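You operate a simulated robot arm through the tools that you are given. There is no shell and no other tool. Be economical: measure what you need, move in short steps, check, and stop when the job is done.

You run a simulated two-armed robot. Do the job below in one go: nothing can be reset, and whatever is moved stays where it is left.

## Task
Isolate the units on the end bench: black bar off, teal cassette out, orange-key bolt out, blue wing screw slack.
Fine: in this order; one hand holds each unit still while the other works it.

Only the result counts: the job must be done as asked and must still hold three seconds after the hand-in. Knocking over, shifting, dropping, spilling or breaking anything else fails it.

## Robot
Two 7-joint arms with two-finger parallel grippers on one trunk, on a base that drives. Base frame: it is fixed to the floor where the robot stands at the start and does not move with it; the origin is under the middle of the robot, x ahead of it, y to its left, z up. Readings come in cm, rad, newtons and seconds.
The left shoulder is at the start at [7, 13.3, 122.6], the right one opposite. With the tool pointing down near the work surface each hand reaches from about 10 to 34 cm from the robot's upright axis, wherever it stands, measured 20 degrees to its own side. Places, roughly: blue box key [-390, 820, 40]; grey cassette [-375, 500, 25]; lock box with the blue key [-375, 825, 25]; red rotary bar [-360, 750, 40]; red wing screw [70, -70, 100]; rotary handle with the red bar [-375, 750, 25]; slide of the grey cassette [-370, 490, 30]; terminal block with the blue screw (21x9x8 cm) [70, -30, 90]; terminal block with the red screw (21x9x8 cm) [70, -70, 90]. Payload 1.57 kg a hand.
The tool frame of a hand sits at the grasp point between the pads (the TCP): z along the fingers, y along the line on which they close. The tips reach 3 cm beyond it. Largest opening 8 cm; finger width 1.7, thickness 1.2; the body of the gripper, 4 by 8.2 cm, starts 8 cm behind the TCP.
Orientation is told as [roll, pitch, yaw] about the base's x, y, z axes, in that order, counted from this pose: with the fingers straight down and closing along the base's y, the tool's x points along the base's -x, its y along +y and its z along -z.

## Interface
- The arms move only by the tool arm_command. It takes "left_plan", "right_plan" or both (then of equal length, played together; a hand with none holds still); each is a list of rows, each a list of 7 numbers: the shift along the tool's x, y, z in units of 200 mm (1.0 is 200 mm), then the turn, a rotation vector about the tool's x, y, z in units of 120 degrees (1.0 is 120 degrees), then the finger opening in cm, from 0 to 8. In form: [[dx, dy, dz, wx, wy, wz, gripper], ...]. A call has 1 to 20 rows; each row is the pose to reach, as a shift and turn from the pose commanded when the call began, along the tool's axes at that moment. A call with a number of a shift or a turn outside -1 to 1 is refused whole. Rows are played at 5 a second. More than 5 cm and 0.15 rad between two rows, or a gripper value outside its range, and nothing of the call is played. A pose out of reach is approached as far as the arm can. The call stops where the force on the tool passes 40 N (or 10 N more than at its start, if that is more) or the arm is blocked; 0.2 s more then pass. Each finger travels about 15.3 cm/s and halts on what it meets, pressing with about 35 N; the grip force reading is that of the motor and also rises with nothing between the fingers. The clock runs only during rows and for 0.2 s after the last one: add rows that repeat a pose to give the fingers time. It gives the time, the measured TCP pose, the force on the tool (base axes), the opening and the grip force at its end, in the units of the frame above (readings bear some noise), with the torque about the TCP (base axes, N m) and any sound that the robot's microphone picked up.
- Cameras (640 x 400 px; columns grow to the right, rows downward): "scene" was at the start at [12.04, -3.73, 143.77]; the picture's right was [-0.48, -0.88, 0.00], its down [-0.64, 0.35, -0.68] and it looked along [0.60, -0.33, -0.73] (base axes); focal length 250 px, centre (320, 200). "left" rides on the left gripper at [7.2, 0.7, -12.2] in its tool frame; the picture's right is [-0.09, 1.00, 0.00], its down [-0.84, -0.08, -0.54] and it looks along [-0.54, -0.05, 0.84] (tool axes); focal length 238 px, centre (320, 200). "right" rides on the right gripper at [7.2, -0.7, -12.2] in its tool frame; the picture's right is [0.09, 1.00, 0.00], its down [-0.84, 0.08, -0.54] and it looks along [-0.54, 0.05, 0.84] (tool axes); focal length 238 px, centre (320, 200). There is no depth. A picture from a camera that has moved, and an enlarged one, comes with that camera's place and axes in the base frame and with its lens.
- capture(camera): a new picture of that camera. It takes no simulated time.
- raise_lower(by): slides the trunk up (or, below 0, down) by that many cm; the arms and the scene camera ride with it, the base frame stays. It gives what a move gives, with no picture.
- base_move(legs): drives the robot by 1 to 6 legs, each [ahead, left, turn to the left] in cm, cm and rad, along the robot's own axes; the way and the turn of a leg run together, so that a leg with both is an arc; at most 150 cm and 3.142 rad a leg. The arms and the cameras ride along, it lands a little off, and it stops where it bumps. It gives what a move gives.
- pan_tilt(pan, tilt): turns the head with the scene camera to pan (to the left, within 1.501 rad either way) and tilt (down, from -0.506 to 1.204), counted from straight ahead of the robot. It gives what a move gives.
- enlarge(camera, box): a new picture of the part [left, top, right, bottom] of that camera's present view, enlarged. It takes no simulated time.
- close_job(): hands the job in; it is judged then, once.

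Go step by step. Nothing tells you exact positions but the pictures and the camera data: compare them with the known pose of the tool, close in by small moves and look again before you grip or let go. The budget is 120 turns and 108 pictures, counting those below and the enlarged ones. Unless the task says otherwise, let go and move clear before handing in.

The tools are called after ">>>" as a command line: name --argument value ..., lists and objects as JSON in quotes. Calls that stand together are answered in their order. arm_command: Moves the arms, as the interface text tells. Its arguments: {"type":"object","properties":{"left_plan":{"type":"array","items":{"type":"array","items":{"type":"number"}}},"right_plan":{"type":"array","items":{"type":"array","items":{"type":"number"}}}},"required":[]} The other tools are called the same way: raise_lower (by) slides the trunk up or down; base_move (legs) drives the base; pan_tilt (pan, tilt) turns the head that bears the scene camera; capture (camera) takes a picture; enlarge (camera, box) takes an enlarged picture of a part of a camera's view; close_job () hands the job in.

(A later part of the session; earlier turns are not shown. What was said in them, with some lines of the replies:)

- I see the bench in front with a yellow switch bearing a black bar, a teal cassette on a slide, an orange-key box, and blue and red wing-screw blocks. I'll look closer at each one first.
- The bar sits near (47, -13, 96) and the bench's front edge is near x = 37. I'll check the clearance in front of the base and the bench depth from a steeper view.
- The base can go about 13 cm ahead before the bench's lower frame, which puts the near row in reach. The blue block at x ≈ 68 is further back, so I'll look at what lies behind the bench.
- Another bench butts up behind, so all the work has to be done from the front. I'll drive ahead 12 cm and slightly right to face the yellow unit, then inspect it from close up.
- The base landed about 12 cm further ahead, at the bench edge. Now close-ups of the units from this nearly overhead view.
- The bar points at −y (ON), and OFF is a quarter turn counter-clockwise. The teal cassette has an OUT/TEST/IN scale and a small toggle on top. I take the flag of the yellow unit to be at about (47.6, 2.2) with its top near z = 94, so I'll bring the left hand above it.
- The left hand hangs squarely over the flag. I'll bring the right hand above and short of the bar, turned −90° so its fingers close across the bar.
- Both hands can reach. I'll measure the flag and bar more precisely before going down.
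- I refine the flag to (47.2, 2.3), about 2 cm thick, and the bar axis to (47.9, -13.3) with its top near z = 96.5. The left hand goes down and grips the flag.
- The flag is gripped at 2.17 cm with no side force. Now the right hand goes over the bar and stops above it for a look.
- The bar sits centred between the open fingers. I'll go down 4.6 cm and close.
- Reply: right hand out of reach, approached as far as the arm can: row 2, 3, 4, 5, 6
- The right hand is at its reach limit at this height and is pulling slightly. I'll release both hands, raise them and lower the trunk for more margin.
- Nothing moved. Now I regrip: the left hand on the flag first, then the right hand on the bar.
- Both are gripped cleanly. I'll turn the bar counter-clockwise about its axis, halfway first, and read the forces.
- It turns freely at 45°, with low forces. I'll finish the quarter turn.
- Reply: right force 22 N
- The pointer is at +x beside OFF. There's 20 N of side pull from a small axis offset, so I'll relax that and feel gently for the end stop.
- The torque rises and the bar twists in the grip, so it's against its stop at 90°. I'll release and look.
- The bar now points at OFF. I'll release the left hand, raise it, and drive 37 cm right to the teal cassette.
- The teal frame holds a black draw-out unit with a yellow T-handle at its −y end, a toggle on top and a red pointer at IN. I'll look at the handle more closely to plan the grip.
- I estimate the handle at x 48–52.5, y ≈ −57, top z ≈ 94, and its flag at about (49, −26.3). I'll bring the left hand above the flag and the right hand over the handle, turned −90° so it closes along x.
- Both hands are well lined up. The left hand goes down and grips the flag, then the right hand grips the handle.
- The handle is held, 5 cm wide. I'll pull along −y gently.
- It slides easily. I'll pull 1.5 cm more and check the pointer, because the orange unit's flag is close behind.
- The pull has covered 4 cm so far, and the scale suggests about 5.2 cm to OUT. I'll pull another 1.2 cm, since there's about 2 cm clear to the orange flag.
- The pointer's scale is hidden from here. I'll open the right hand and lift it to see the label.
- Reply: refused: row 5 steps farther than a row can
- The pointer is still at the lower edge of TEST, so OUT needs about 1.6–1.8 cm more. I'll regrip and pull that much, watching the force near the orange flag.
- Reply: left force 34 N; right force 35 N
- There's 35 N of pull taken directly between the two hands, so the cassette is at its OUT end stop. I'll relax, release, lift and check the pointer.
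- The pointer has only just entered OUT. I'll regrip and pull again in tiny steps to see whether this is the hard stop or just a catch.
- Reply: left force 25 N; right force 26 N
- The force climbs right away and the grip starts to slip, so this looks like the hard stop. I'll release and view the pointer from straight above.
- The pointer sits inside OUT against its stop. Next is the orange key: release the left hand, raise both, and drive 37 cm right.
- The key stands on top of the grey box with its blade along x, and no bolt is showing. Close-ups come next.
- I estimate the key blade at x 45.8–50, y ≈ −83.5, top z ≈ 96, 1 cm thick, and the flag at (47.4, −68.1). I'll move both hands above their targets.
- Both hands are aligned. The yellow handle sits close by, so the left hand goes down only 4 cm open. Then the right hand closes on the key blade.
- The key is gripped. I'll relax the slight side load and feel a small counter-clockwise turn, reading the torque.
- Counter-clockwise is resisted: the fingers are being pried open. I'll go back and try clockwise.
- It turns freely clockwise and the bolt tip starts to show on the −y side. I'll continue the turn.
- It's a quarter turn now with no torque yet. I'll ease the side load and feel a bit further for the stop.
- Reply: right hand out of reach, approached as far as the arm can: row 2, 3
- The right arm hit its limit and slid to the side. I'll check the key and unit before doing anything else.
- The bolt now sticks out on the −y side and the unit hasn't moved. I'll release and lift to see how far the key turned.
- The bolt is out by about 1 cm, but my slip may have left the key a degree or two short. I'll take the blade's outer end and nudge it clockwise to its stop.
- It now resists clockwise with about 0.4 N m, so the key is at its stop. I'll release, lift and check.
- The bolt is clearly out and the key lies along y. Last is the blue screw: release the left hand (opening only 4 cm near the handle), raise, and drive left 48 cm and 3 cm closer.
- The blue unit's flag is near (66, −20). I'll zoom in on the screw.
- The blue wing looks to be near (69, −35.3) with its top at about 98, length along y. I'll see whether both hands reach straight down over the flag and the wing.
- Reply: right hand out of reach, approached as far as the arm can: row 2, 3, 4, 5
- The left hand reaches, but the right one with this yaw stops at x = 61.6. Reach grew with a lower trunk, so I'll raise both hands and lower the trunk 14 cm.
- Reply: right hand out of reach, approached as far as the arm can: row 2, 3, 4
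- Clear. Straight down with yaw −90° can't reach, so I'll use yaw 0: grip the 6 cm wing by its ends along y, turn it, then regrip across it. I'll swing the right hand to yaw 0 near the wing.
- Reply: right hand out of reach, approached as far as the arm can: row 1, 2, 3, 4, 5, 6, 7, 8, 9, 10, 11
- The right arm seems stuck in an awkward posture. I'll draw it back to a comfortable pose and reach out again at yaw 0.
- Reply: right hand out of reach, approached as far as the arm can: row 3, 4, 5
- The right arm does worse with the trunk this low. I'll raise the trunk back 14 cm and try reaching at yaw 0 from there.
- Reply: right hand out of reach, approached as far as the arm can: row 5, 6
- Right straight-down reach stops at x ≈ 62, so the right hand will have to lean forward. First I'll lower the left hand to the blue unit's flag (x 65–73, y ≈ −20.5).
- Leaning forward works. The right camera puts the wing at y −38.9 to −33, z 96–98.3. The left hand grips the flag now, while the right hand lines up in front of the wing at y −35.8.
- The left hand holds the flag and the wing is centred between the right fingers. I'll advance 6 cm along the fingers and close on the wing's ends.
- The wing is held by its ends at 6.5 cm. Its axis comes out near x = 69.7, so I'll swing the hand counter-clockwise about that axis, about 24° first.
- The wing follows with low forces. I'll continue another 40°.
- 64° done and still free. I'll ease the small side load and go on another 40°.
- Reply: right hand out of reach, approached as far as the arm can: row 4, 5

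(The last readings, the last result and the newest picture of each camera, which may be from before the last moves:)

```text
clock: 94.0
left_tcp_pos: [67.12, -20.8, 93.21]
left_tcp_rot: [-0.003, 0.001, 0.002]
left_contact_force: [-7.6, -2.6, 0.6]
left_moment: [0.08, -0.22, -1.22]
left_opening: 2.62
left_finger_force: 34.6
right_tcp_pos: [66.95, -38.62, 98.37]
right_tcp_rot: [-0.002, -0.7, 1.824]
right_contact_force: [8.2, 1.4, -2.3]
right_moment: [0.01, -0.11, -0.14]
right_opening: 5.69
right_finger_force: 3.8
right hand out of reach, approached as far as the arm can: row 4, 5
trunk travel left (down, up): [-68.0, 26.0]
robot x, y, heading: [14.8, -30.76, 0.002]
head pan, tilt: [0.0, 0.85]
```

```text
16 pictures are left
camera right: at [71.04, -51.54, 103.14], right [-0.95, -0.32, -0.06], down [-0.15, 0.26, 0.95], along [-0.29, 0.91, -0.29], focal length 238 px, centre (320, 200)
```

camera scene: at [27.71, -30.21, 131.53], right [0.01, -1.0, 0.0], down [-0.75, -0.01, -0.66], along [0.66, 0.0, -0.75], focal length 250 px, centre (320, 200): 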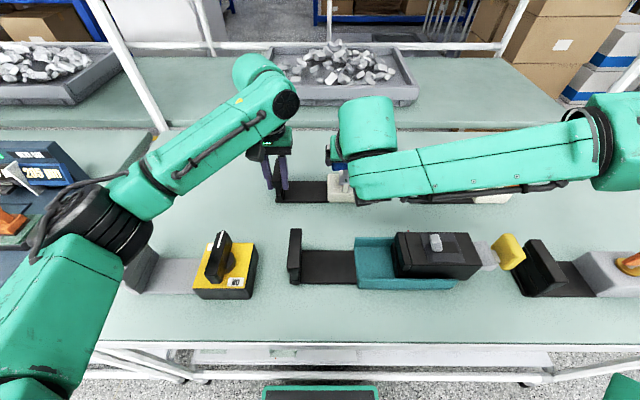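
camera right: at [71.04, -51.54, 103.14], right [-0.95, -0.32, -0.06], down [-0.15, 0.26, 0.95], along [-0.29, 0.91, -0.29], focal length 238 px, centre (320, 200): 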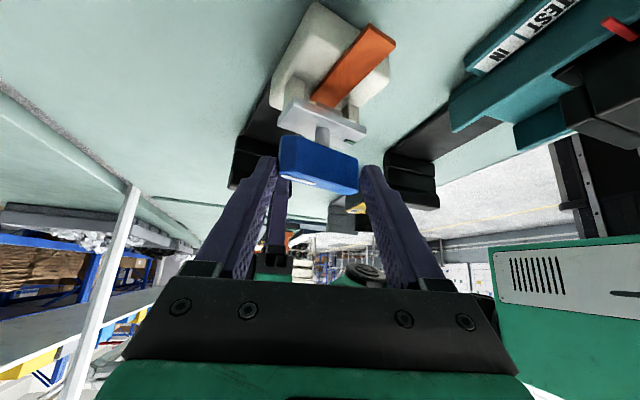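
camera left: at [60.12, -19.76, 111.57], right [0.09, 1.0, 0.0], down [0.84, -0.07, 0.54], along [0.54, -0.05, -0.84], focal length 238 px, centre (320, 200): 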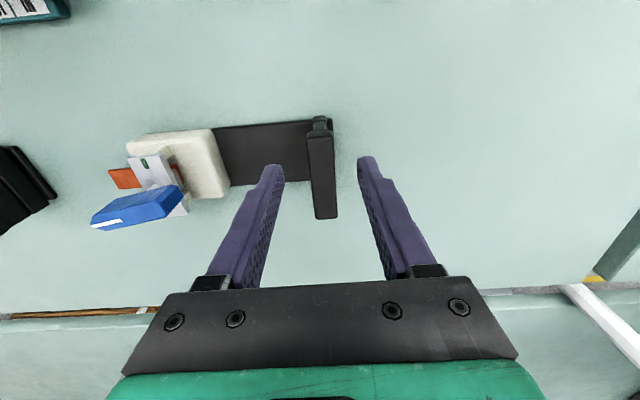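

The arm reached its limit and dragged sideways, and the unit twisted slightly in the left grip. I'll open the right hand at once, back out along its fingers, and inspect.

>>> arm_command --right_plan '[[0, 0, 0, 0, 0, 0, 6.5], [0, 0, 0, 0, 0, 0, 8], [0, 0, -0.05, 0, 0, 0, 8], [0, 0, -0.2, 0, 0, 0, 8], [0, 0, -0.4, 0, 0, 0, 8]]'

>>> capture --camera "right"

>>> capture --camera "left"

```text
clock: 95.2
left_tcp_pos: [67.19, -20.48, 93.36]
left_tcp_rot: [0.0, 0.0, 0.008]
left_contact_force: [0.5, 1.4, -0.2]
left_moment: [0.07, 0.11, 0.15]
left_opening: 2.18
left_finger_force: 35.1
right_tcp_pos: [68.47, -43.35, 104.32]
right_tcp_rot: [0.003, -0.701, 1.819]
right_contact_force: [-0.1, 0.4, -0.2]
right_moment: [0.0, -0.02, 0.03]
right_opening: 8.01
right_finger_force: 0.1
trunk travel left (down, up): [-68.0, 26.0]
robot x, y, heading: [14.72, -30.47, 0.005]
head pan, tilt: [0.0, 0.85]
```

```text
15 pictures are left
camera right: at [72.45, -56.32, 109.11], right [-0.95, -0.31, -0.06], down [-0.15, 0.26, 0.95], along [-0.28, 0.91, -0.3], focal length 238 px, centre (320, 200)
```

right: 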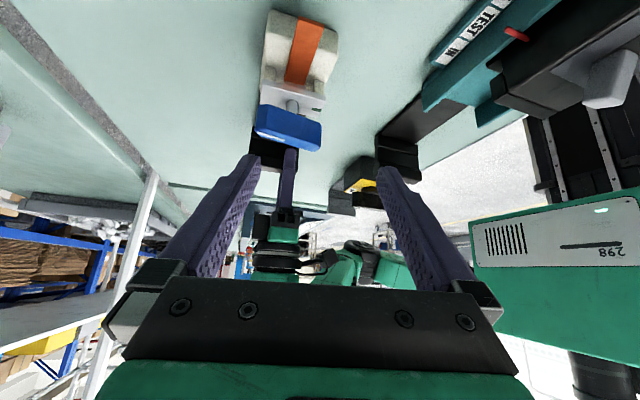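

```text
14 pictures are left
camera left: at [59.96, -20.08, 105.59], right [0.08, 1.0, 0.0], down [0.84, -0.07, 0.54], along [0.54, -0.05, -0.84], focal length 238 px, centre (320, 200)
```

left: 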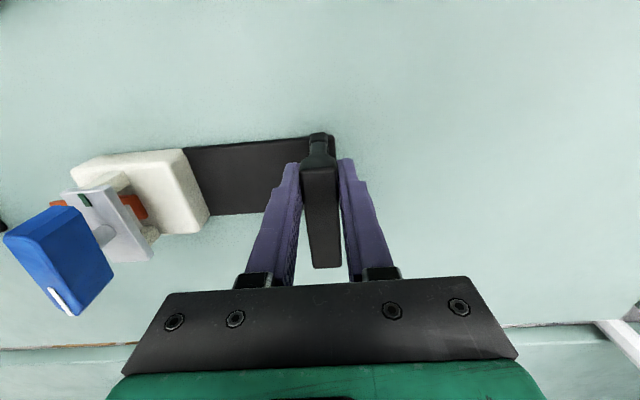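

The unit sits straight again, and the wing's white mark now points to +x, roughly a quarter turn. A closer look will show its angle and the clamp.

>>> enlarge --camera "left" --box '[0, 130, 220, 330]'

>>> enlarge --camera "right" --box '[220, 0, 380, 160]'

```text
2.00 times, centred on (110, 230) of left
camera zoom: at [59.96, -20.08, 105.59], right [0.08, 1.0, 0.0], down [0.84, -0.07, 0.54], along [0.54, -0.05, -0.84], focal length 477 px, centre (740, 140)
```

zoom: 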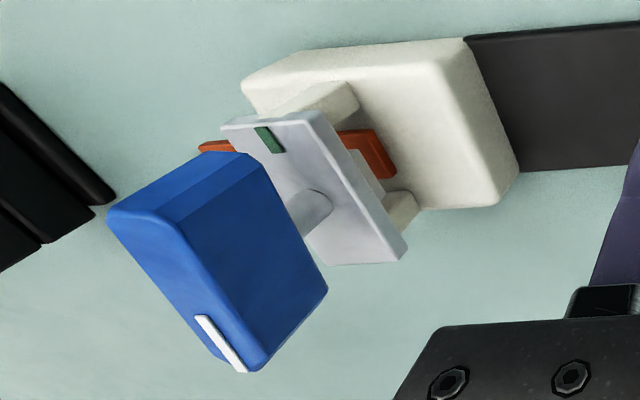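

```text
2.50 times, centred on (300, 80) of right
camera zoom: at [72.45, -56.32, 109.11], right [-0.95, -0.31, -0.06], down [-0.15, 0.26, 0.95], along [-0.28, 0.91, -0.3], focal length 596 px, centre (370, 500)
```

zoom: 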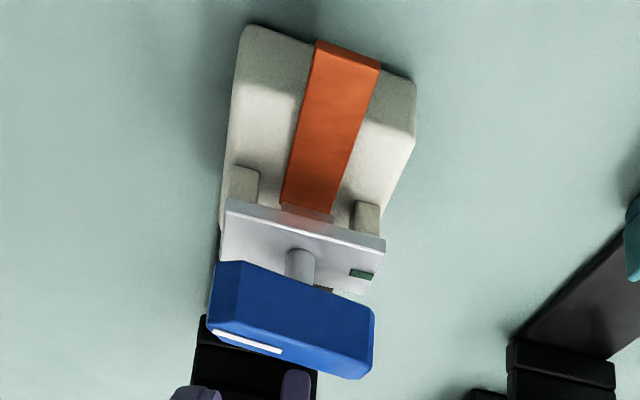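

The wing is on a bridge with a single green mark at its −x end, so the slack position is likely the pointer on green, 270° counter-clockwise in all. I'll swing the hand back to yaw 0, ready to grip across the wing.

>>> arm_command --right_plan '[[-0.0254, 0.0081, 0.0189, 0.043, 0, 0.0511, 7], [-0.0508, 0.0163, 0.0378, 0.0861, 0, 0.1022, 6], [-0.0763, 0.0244, 0.0567, 0.1291, 0, 0.1534, 5], [-0.1017, 0.0326, 0.0756, 0.1721, 0, 0.2045, 5], [-0.1271, 0.0407, 0.0945, 0.2152, 0, 0.2556, 5], [-0.1525, 0.0488, 0.1133, 0.2582, 0, 0.3067, 5], [-0.178, 0.057, 0.1322, 0.3012, 0, 0.3578, 5], [-0.2034, 0.0651, 0.1511, 0.3442, 0, 0.409, 5], [-0.2288, 0.0733, 0.17, 0.3873, 0, 0.4601, 5], [-0.2542, 0.0814, 0.1889, 0.4303, 0, 0.5112, 5], [-0.2796, 0.0895, 0.2078, 0.4733, 0, 0.5623, 5], [-0.305, 0.0977, 0.2267, 0.5164, 0, 0.6134, 5], [-0.3305, 0.1058, 0.2456, 0.5594, 0, 0.6645, 5]]'

>>> capture --camera "right"

```text
clock: 98.0
left_tcp_pos: [67.26, -20.59, 93.31]
left_tcp_rot: [-0.002, -0.001, 0.007]
left_contact_force: [-0.7, 0.6, 0.0]
left_moment: [0.02, 0.16, -0.13]
left_opening: 2.16
left_finger_force: 34.9
right_tcp_pos: [64.46, -36.19, 105.09]
right_tcp_rot: [0.0, -0.7, -0.002]
right_contact_force: [-0.1, -0.6, -0.3]
right_moment: [0.03, -0.03, -0.03]
right_opening: 5.02
right_finger_force: 0.0
trunk travel left (down, up): [-68.0, 26.0]
robot x, y, heading: [14.71, -30.73, 0.008]
head pan, tilt: [0.0, 0.85]
```

```text
11 pictures are left
camera right: at [51.15, -36.88, 109.84], right [-0.07, 1.0, -0.06], down [0.29, 0.08, 0.95], along [0.95, 0.05, -0.3], focal length 238 px, centre (320, 200)
```

right: 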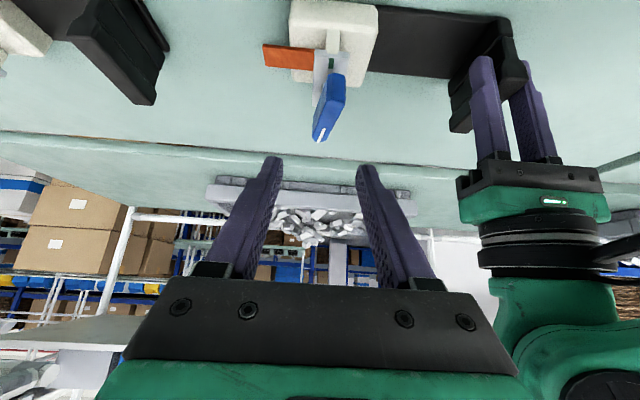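

The wing lies about 84° round, centred at y ≈ −35.8. I'll go down astride it and close across its thickness; the fingers will square it up.

>>> arm_command --right_plan '[[0.02, 0.017, 0.1, 0, 0, 0, 5], [0.04, 0.017, 0.2, 0, 0, 0, 5], [0.06, 0.017, 0.3, 0, 0, 0, 5], [0.079, 0.017, 0.384, 0, 0, 0, 5], [0.079, 0.017, 0.384, 0, 0, 0, 3.5], [0.079, 0.017, 0.384, 0, 0, 0, 2.4], [0.079, 0.017, 0.384, 0, 0, 0, 1.5], [0.079, 0.017, 0.384, 0, 0, 0, 0.8]]'

>>> capture --camera "right"

```text
clock: 99.8
left_tcp_pos: [67.28, -20.66, 93.3]
left_tcp_rot: [-0.001, 0.001, 0.005]
left_contact_force: [1.7, -9.3, 1.5]
left_moment: [0.17, 0.26, 0.0]
left_opening: 2.18
left_finger_force: 34.6
right_tcp_pos: [67.91, -35.89, 98.08]
right_tcp_rot: [0.001, -0.699, 0.001]
right_contact_force: [-1.2, 9.1, -0.2]
right_moment: [0.15, -0.05, 0.14]
right_opening: 1.56
right_finger_force: 30.9
trunk travel left (down, up): [-68.0, 26.0]
robot x, y, heading: [14.7, -30.62, 0.008]
head pan, tilt: [0.0, 0.85]
```

```text
10 pictures are left
camera right: at [54.65, -36.68, 102.87], right [-0.07, 1.0, -0.06], down [0.29, 0.08, 0.95], along [0.95, 0.05, -0.3], focal length 238 px, centre (320, 200)
```

right: 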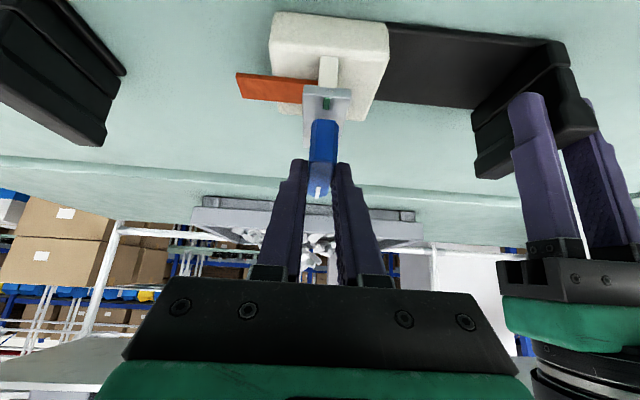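

It's gripped squarely (1.56 cm). I'll turn another 63° about the axis.

>>> arm_command --right_plan '[[-0.0006, -0.0083, 0.0005, -0.0421, 0, -0.05, 0.8], [-0.0026, -0.0204, 0.0022, -0.0843, 0, -0.1001, 0.8], [-0.0057, -0.032, 0.0048, -0.1264, 0, -0.1502, 0.8], [-0.0101, -0.0429, 0.0085, -0.1685, 0, -0.2002, 0.8], [-0.0155, -0.053, 0.0131, -0.2107, 0, -0.2503, 0.8], [-0.022, -0.0619, 0.0185, -0.2528, 0, -0.3003, 0.8], [-0.0293, -0.0697, 0.0247, -0.2949, 0, -0.3504, 0.8], [-0.0374, -0.076, 0.0315, -0.337, 0, -0.4004, 0.8]]'

```text
clock: 101.4
left_tcp_pos: [66.88, -20.92, 93.33]
left_tcp_rot: [-0.007, 0.004, -0.001]
left_contact_force: [-8.5, -4.8, 0.8]
left_moment: [0.42, -0.12, 0.45]
left_opening: 2.34
left_finger_force: 34.7
right_tcp_pos: [68.99, -37.32, 98.84]
right_tcp_rot: [0.013, -0.72, 0.891]
right_contact_force: [10.2, 4.0, 3.5]
right_moment: [0.25, -0.12, -1.8]
right_opening: 4.37
right_finger_force: 35.2
trunk travel left (down, up): [-68.0, 26.0]
robot x, y, heading: [14.7, -30.88, 0.006]
head pan, tilt: [0.0, 0.85]
stopped in row 7 (right hand): the force on the tool passed its limit at 41 N (the readings are from after the stop); the commanded pose is now the measured one
```

The wing met a hard stop and pried the fingers open. I'll release immediately, back out and look.

>>> arm_command --right_plan '[[0, 0, 0, 0, 0, 0, 6], [0, 0, 0, 0, 0, 0, 7], [0, 0, 0, 0, 0, 0, 8], [0, 0, -0.1, 0, 0, 0, 8], [0, 0, -0.3, 0, 0, 0, 8], [0, 0, -0.45, 0, 0, 0, 8]]'

>>> capture --camera "right"

>>> enlarge --camera "scene" --box '[240, 130, 400, 230]'

```text
clock: 102.8
left_tcp_pos: [66.91, -20.99, 93.37]
left_tcp_rot: [-0.006, 0.004, -0.002]
left_contact_force: [-0.3, 0.9, 3.9]
left_moment: [0.22, 0.21, 0.17]
left_opening: 2.19
left_finger_force: 35.3
right_tcp_pos: [65.22, -41.78, 105.47]
right_tcp_rot: [0.013, -0.711, 0.894]
right_contact_force: [-0.1, 0.4, 0.2]
right_moment: [0.0, 0.01, 0.0]
right_opening: 8.01
right_finger_force: 0.1
trunk travel left (down, up): [-68.0, 26.0]
robot x, y, heading: [14.73, -30.31, 0.006]
head pan, tilt: [0.0, 0.85]
```

```text
9 pictures are left
camera right: at [57.51, -52.87, 110.06], right [-0.83, 0.56, -0.05], down [0.12, 0.26, 0.96], along [0.55, 0.79, -0.28], focal length 238 px, centre (320, 200)
```

right: 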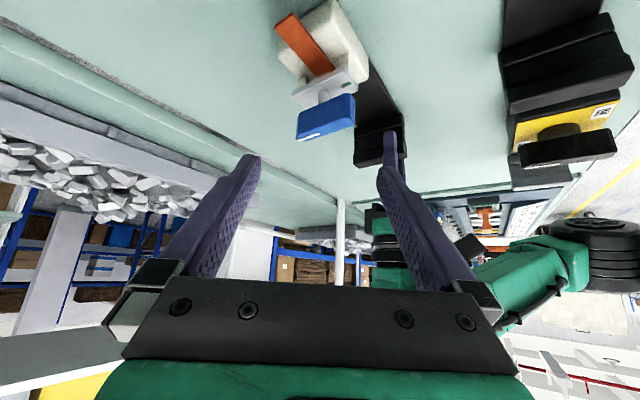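

```text
4.00 times, centred on (320, 180) of scene
camera zoom: at [27.6, -30.26, 131.53], right [0.01, -1.0, 0.0], down [-0.75, 0.0, -0.66], along [0.66, 0.0, -0.75], focal length 1001 px, centre (320, 280)
```

zoom: 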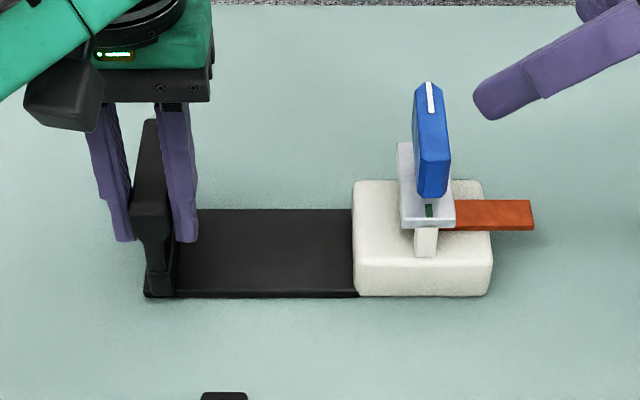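

The wing stands exactly along the bridge against its stop, a full quarter turn loosened. The stop nudged the unit a few millimetres, so I'll ease it back with the left hand before releasing.

>>> arm_command --left_plan '[[-0.005, 0.008, 0, 0, 0, 0, 1], [-0.01, 0.016, 0, 0, 0, 0, 1], [-0.015, 0.024, 0, 0, 0, 0, 1], [-0.015, 0.024, 0, 0, 0, 0, 1]]'

```text
clock: 103.8
left_tcp_pos: [67.33, -20.45, 93.3]
left_tcp_rot: [-0.006, 0.003, 0.0]
left_contact_force: [-0.8, -1.2, 0.7]
left_moment: [0.21, 0.2, -0.03]
left_opening: 2.18
left_finger_force: 35.0
right_tcp_pos: [65.47, -41.84, 105.43]
right_tcp_rot: [0.014, -0.714, 0.893]
right_contact_force: [-0.3, 0.4, -0.1]
right_moment: [-0.02, -0.02, 0.0]
right_opening: 8.01
right_finger_force: 0.1
trunk travel left (down, up): [-68.0, 26.0]
robot x, y, heading: [14.81, -30.6, 0.008]
head pan, tilt: [0.0, 0.85]
```

The unit is back at its original place with no residual force. I'll release the left hand, lift it, draw the right hand clear, and do a last check.

>>> arm_command --left_plan '[[0, 0, 0, 0, 0, 0, 3.5], [0, 0, 0, 0, 0, 0, 5], [0, 0, -0.2, 0, 0, 0, 5], [0, 0, -0.4, 0, 0, 0, 5], [0, 0, -0.6, 0, 0, 0, 5], [0, 0, -0.8, 0, 0, 0, 5]]' --right_plan '[[0, 0, 0, 0, 0, 0, 8], [0, 0, 0, 0, 0, 0, 8], [0, 0, -0.1, 0, 0, 0, 8], [0, 0, -0.2, 0, 0, 0, 8], [0, 0, -0.3, 0, 0, 0, 8], [0, 0, -0.4, 0, 0, 0, 8]]'

>>> capture --camera "scene"

>>> capture --camera "left"

```text
clock: 105.2
left_tcp_pos: [67.42, -20.4, 109.32]
left_tcp_rot: [-0.006, 0.001, 0.0]
left_contact_force: [-0.4, 0.2, -0.3]
left_moment: [-0.04, 0.01, -0.06]
left_opening: 5.02
left_finger_force: 0.0
right_tcp_pos: [62.08, -46.11, 111.57]
right_tcp_rot: [0.015, -0.716, 0.896]
right_contact_force: [-0.5, -0.4, 0.3]
right_moment: [0.01, -0.02, 0.0]
right_opening: 8.03
right_finger_force: 0.0
trunk travel left (down, up): [-68.0, 26.0]
robot x, y, heading: [15.05, -30.62, 0.008]
head pan, tilt: [0.0, 0.85]
```

```text
7 pictures are left
camera scene: at [27.49, -30.37, 131.54], right [0.01, -1.0, 0.0], down [-0.75, 0.0, -0.66], along [0.66, 0.01, -0.75], focal length 250 px, centre (320, 200)
```

scene: 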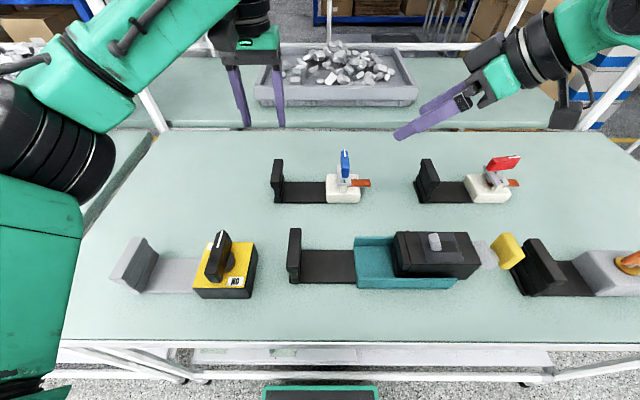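

```text
6 pictures are left
camera left: at [60.13, -19.75, 121.6], right [0.09, 1.0, 0.0], down [0.84, -0.07, 0.54], along [0.54, -0.05, -0.84], focal length 238 px, centre (320, 200)
```

left: 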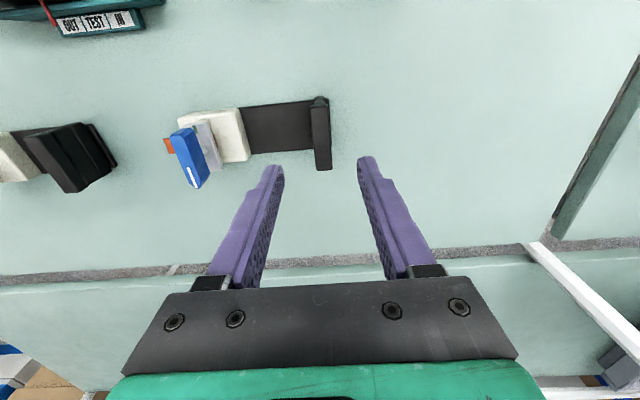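

All four units show the asked state, and both hands are open and clear, so I'm handing in.

>>> close_job

```text
The job is handed in.
```

I worked the four units in the order you gave, one hand holding each, and handed the job in; no result came back.

- **Black bar:** turned to OFF, against its stop.
- **Teal cassette:** pulled out to its end stop. The pointer sits just inside the OUT mark, not in its middle.
- **Orange-key bolt:** out about 1 cm, with the key at its stop.
- **Blue wing screw:** turned a quarter turn counter-clockwise to a hard stop. I took that stop as slack.

The hard stop on the blue screw pushed its block a few millimetres, and I slid it back by the left hand's position reading. At the last check both hands were open and clear, and nothing else looked moved.
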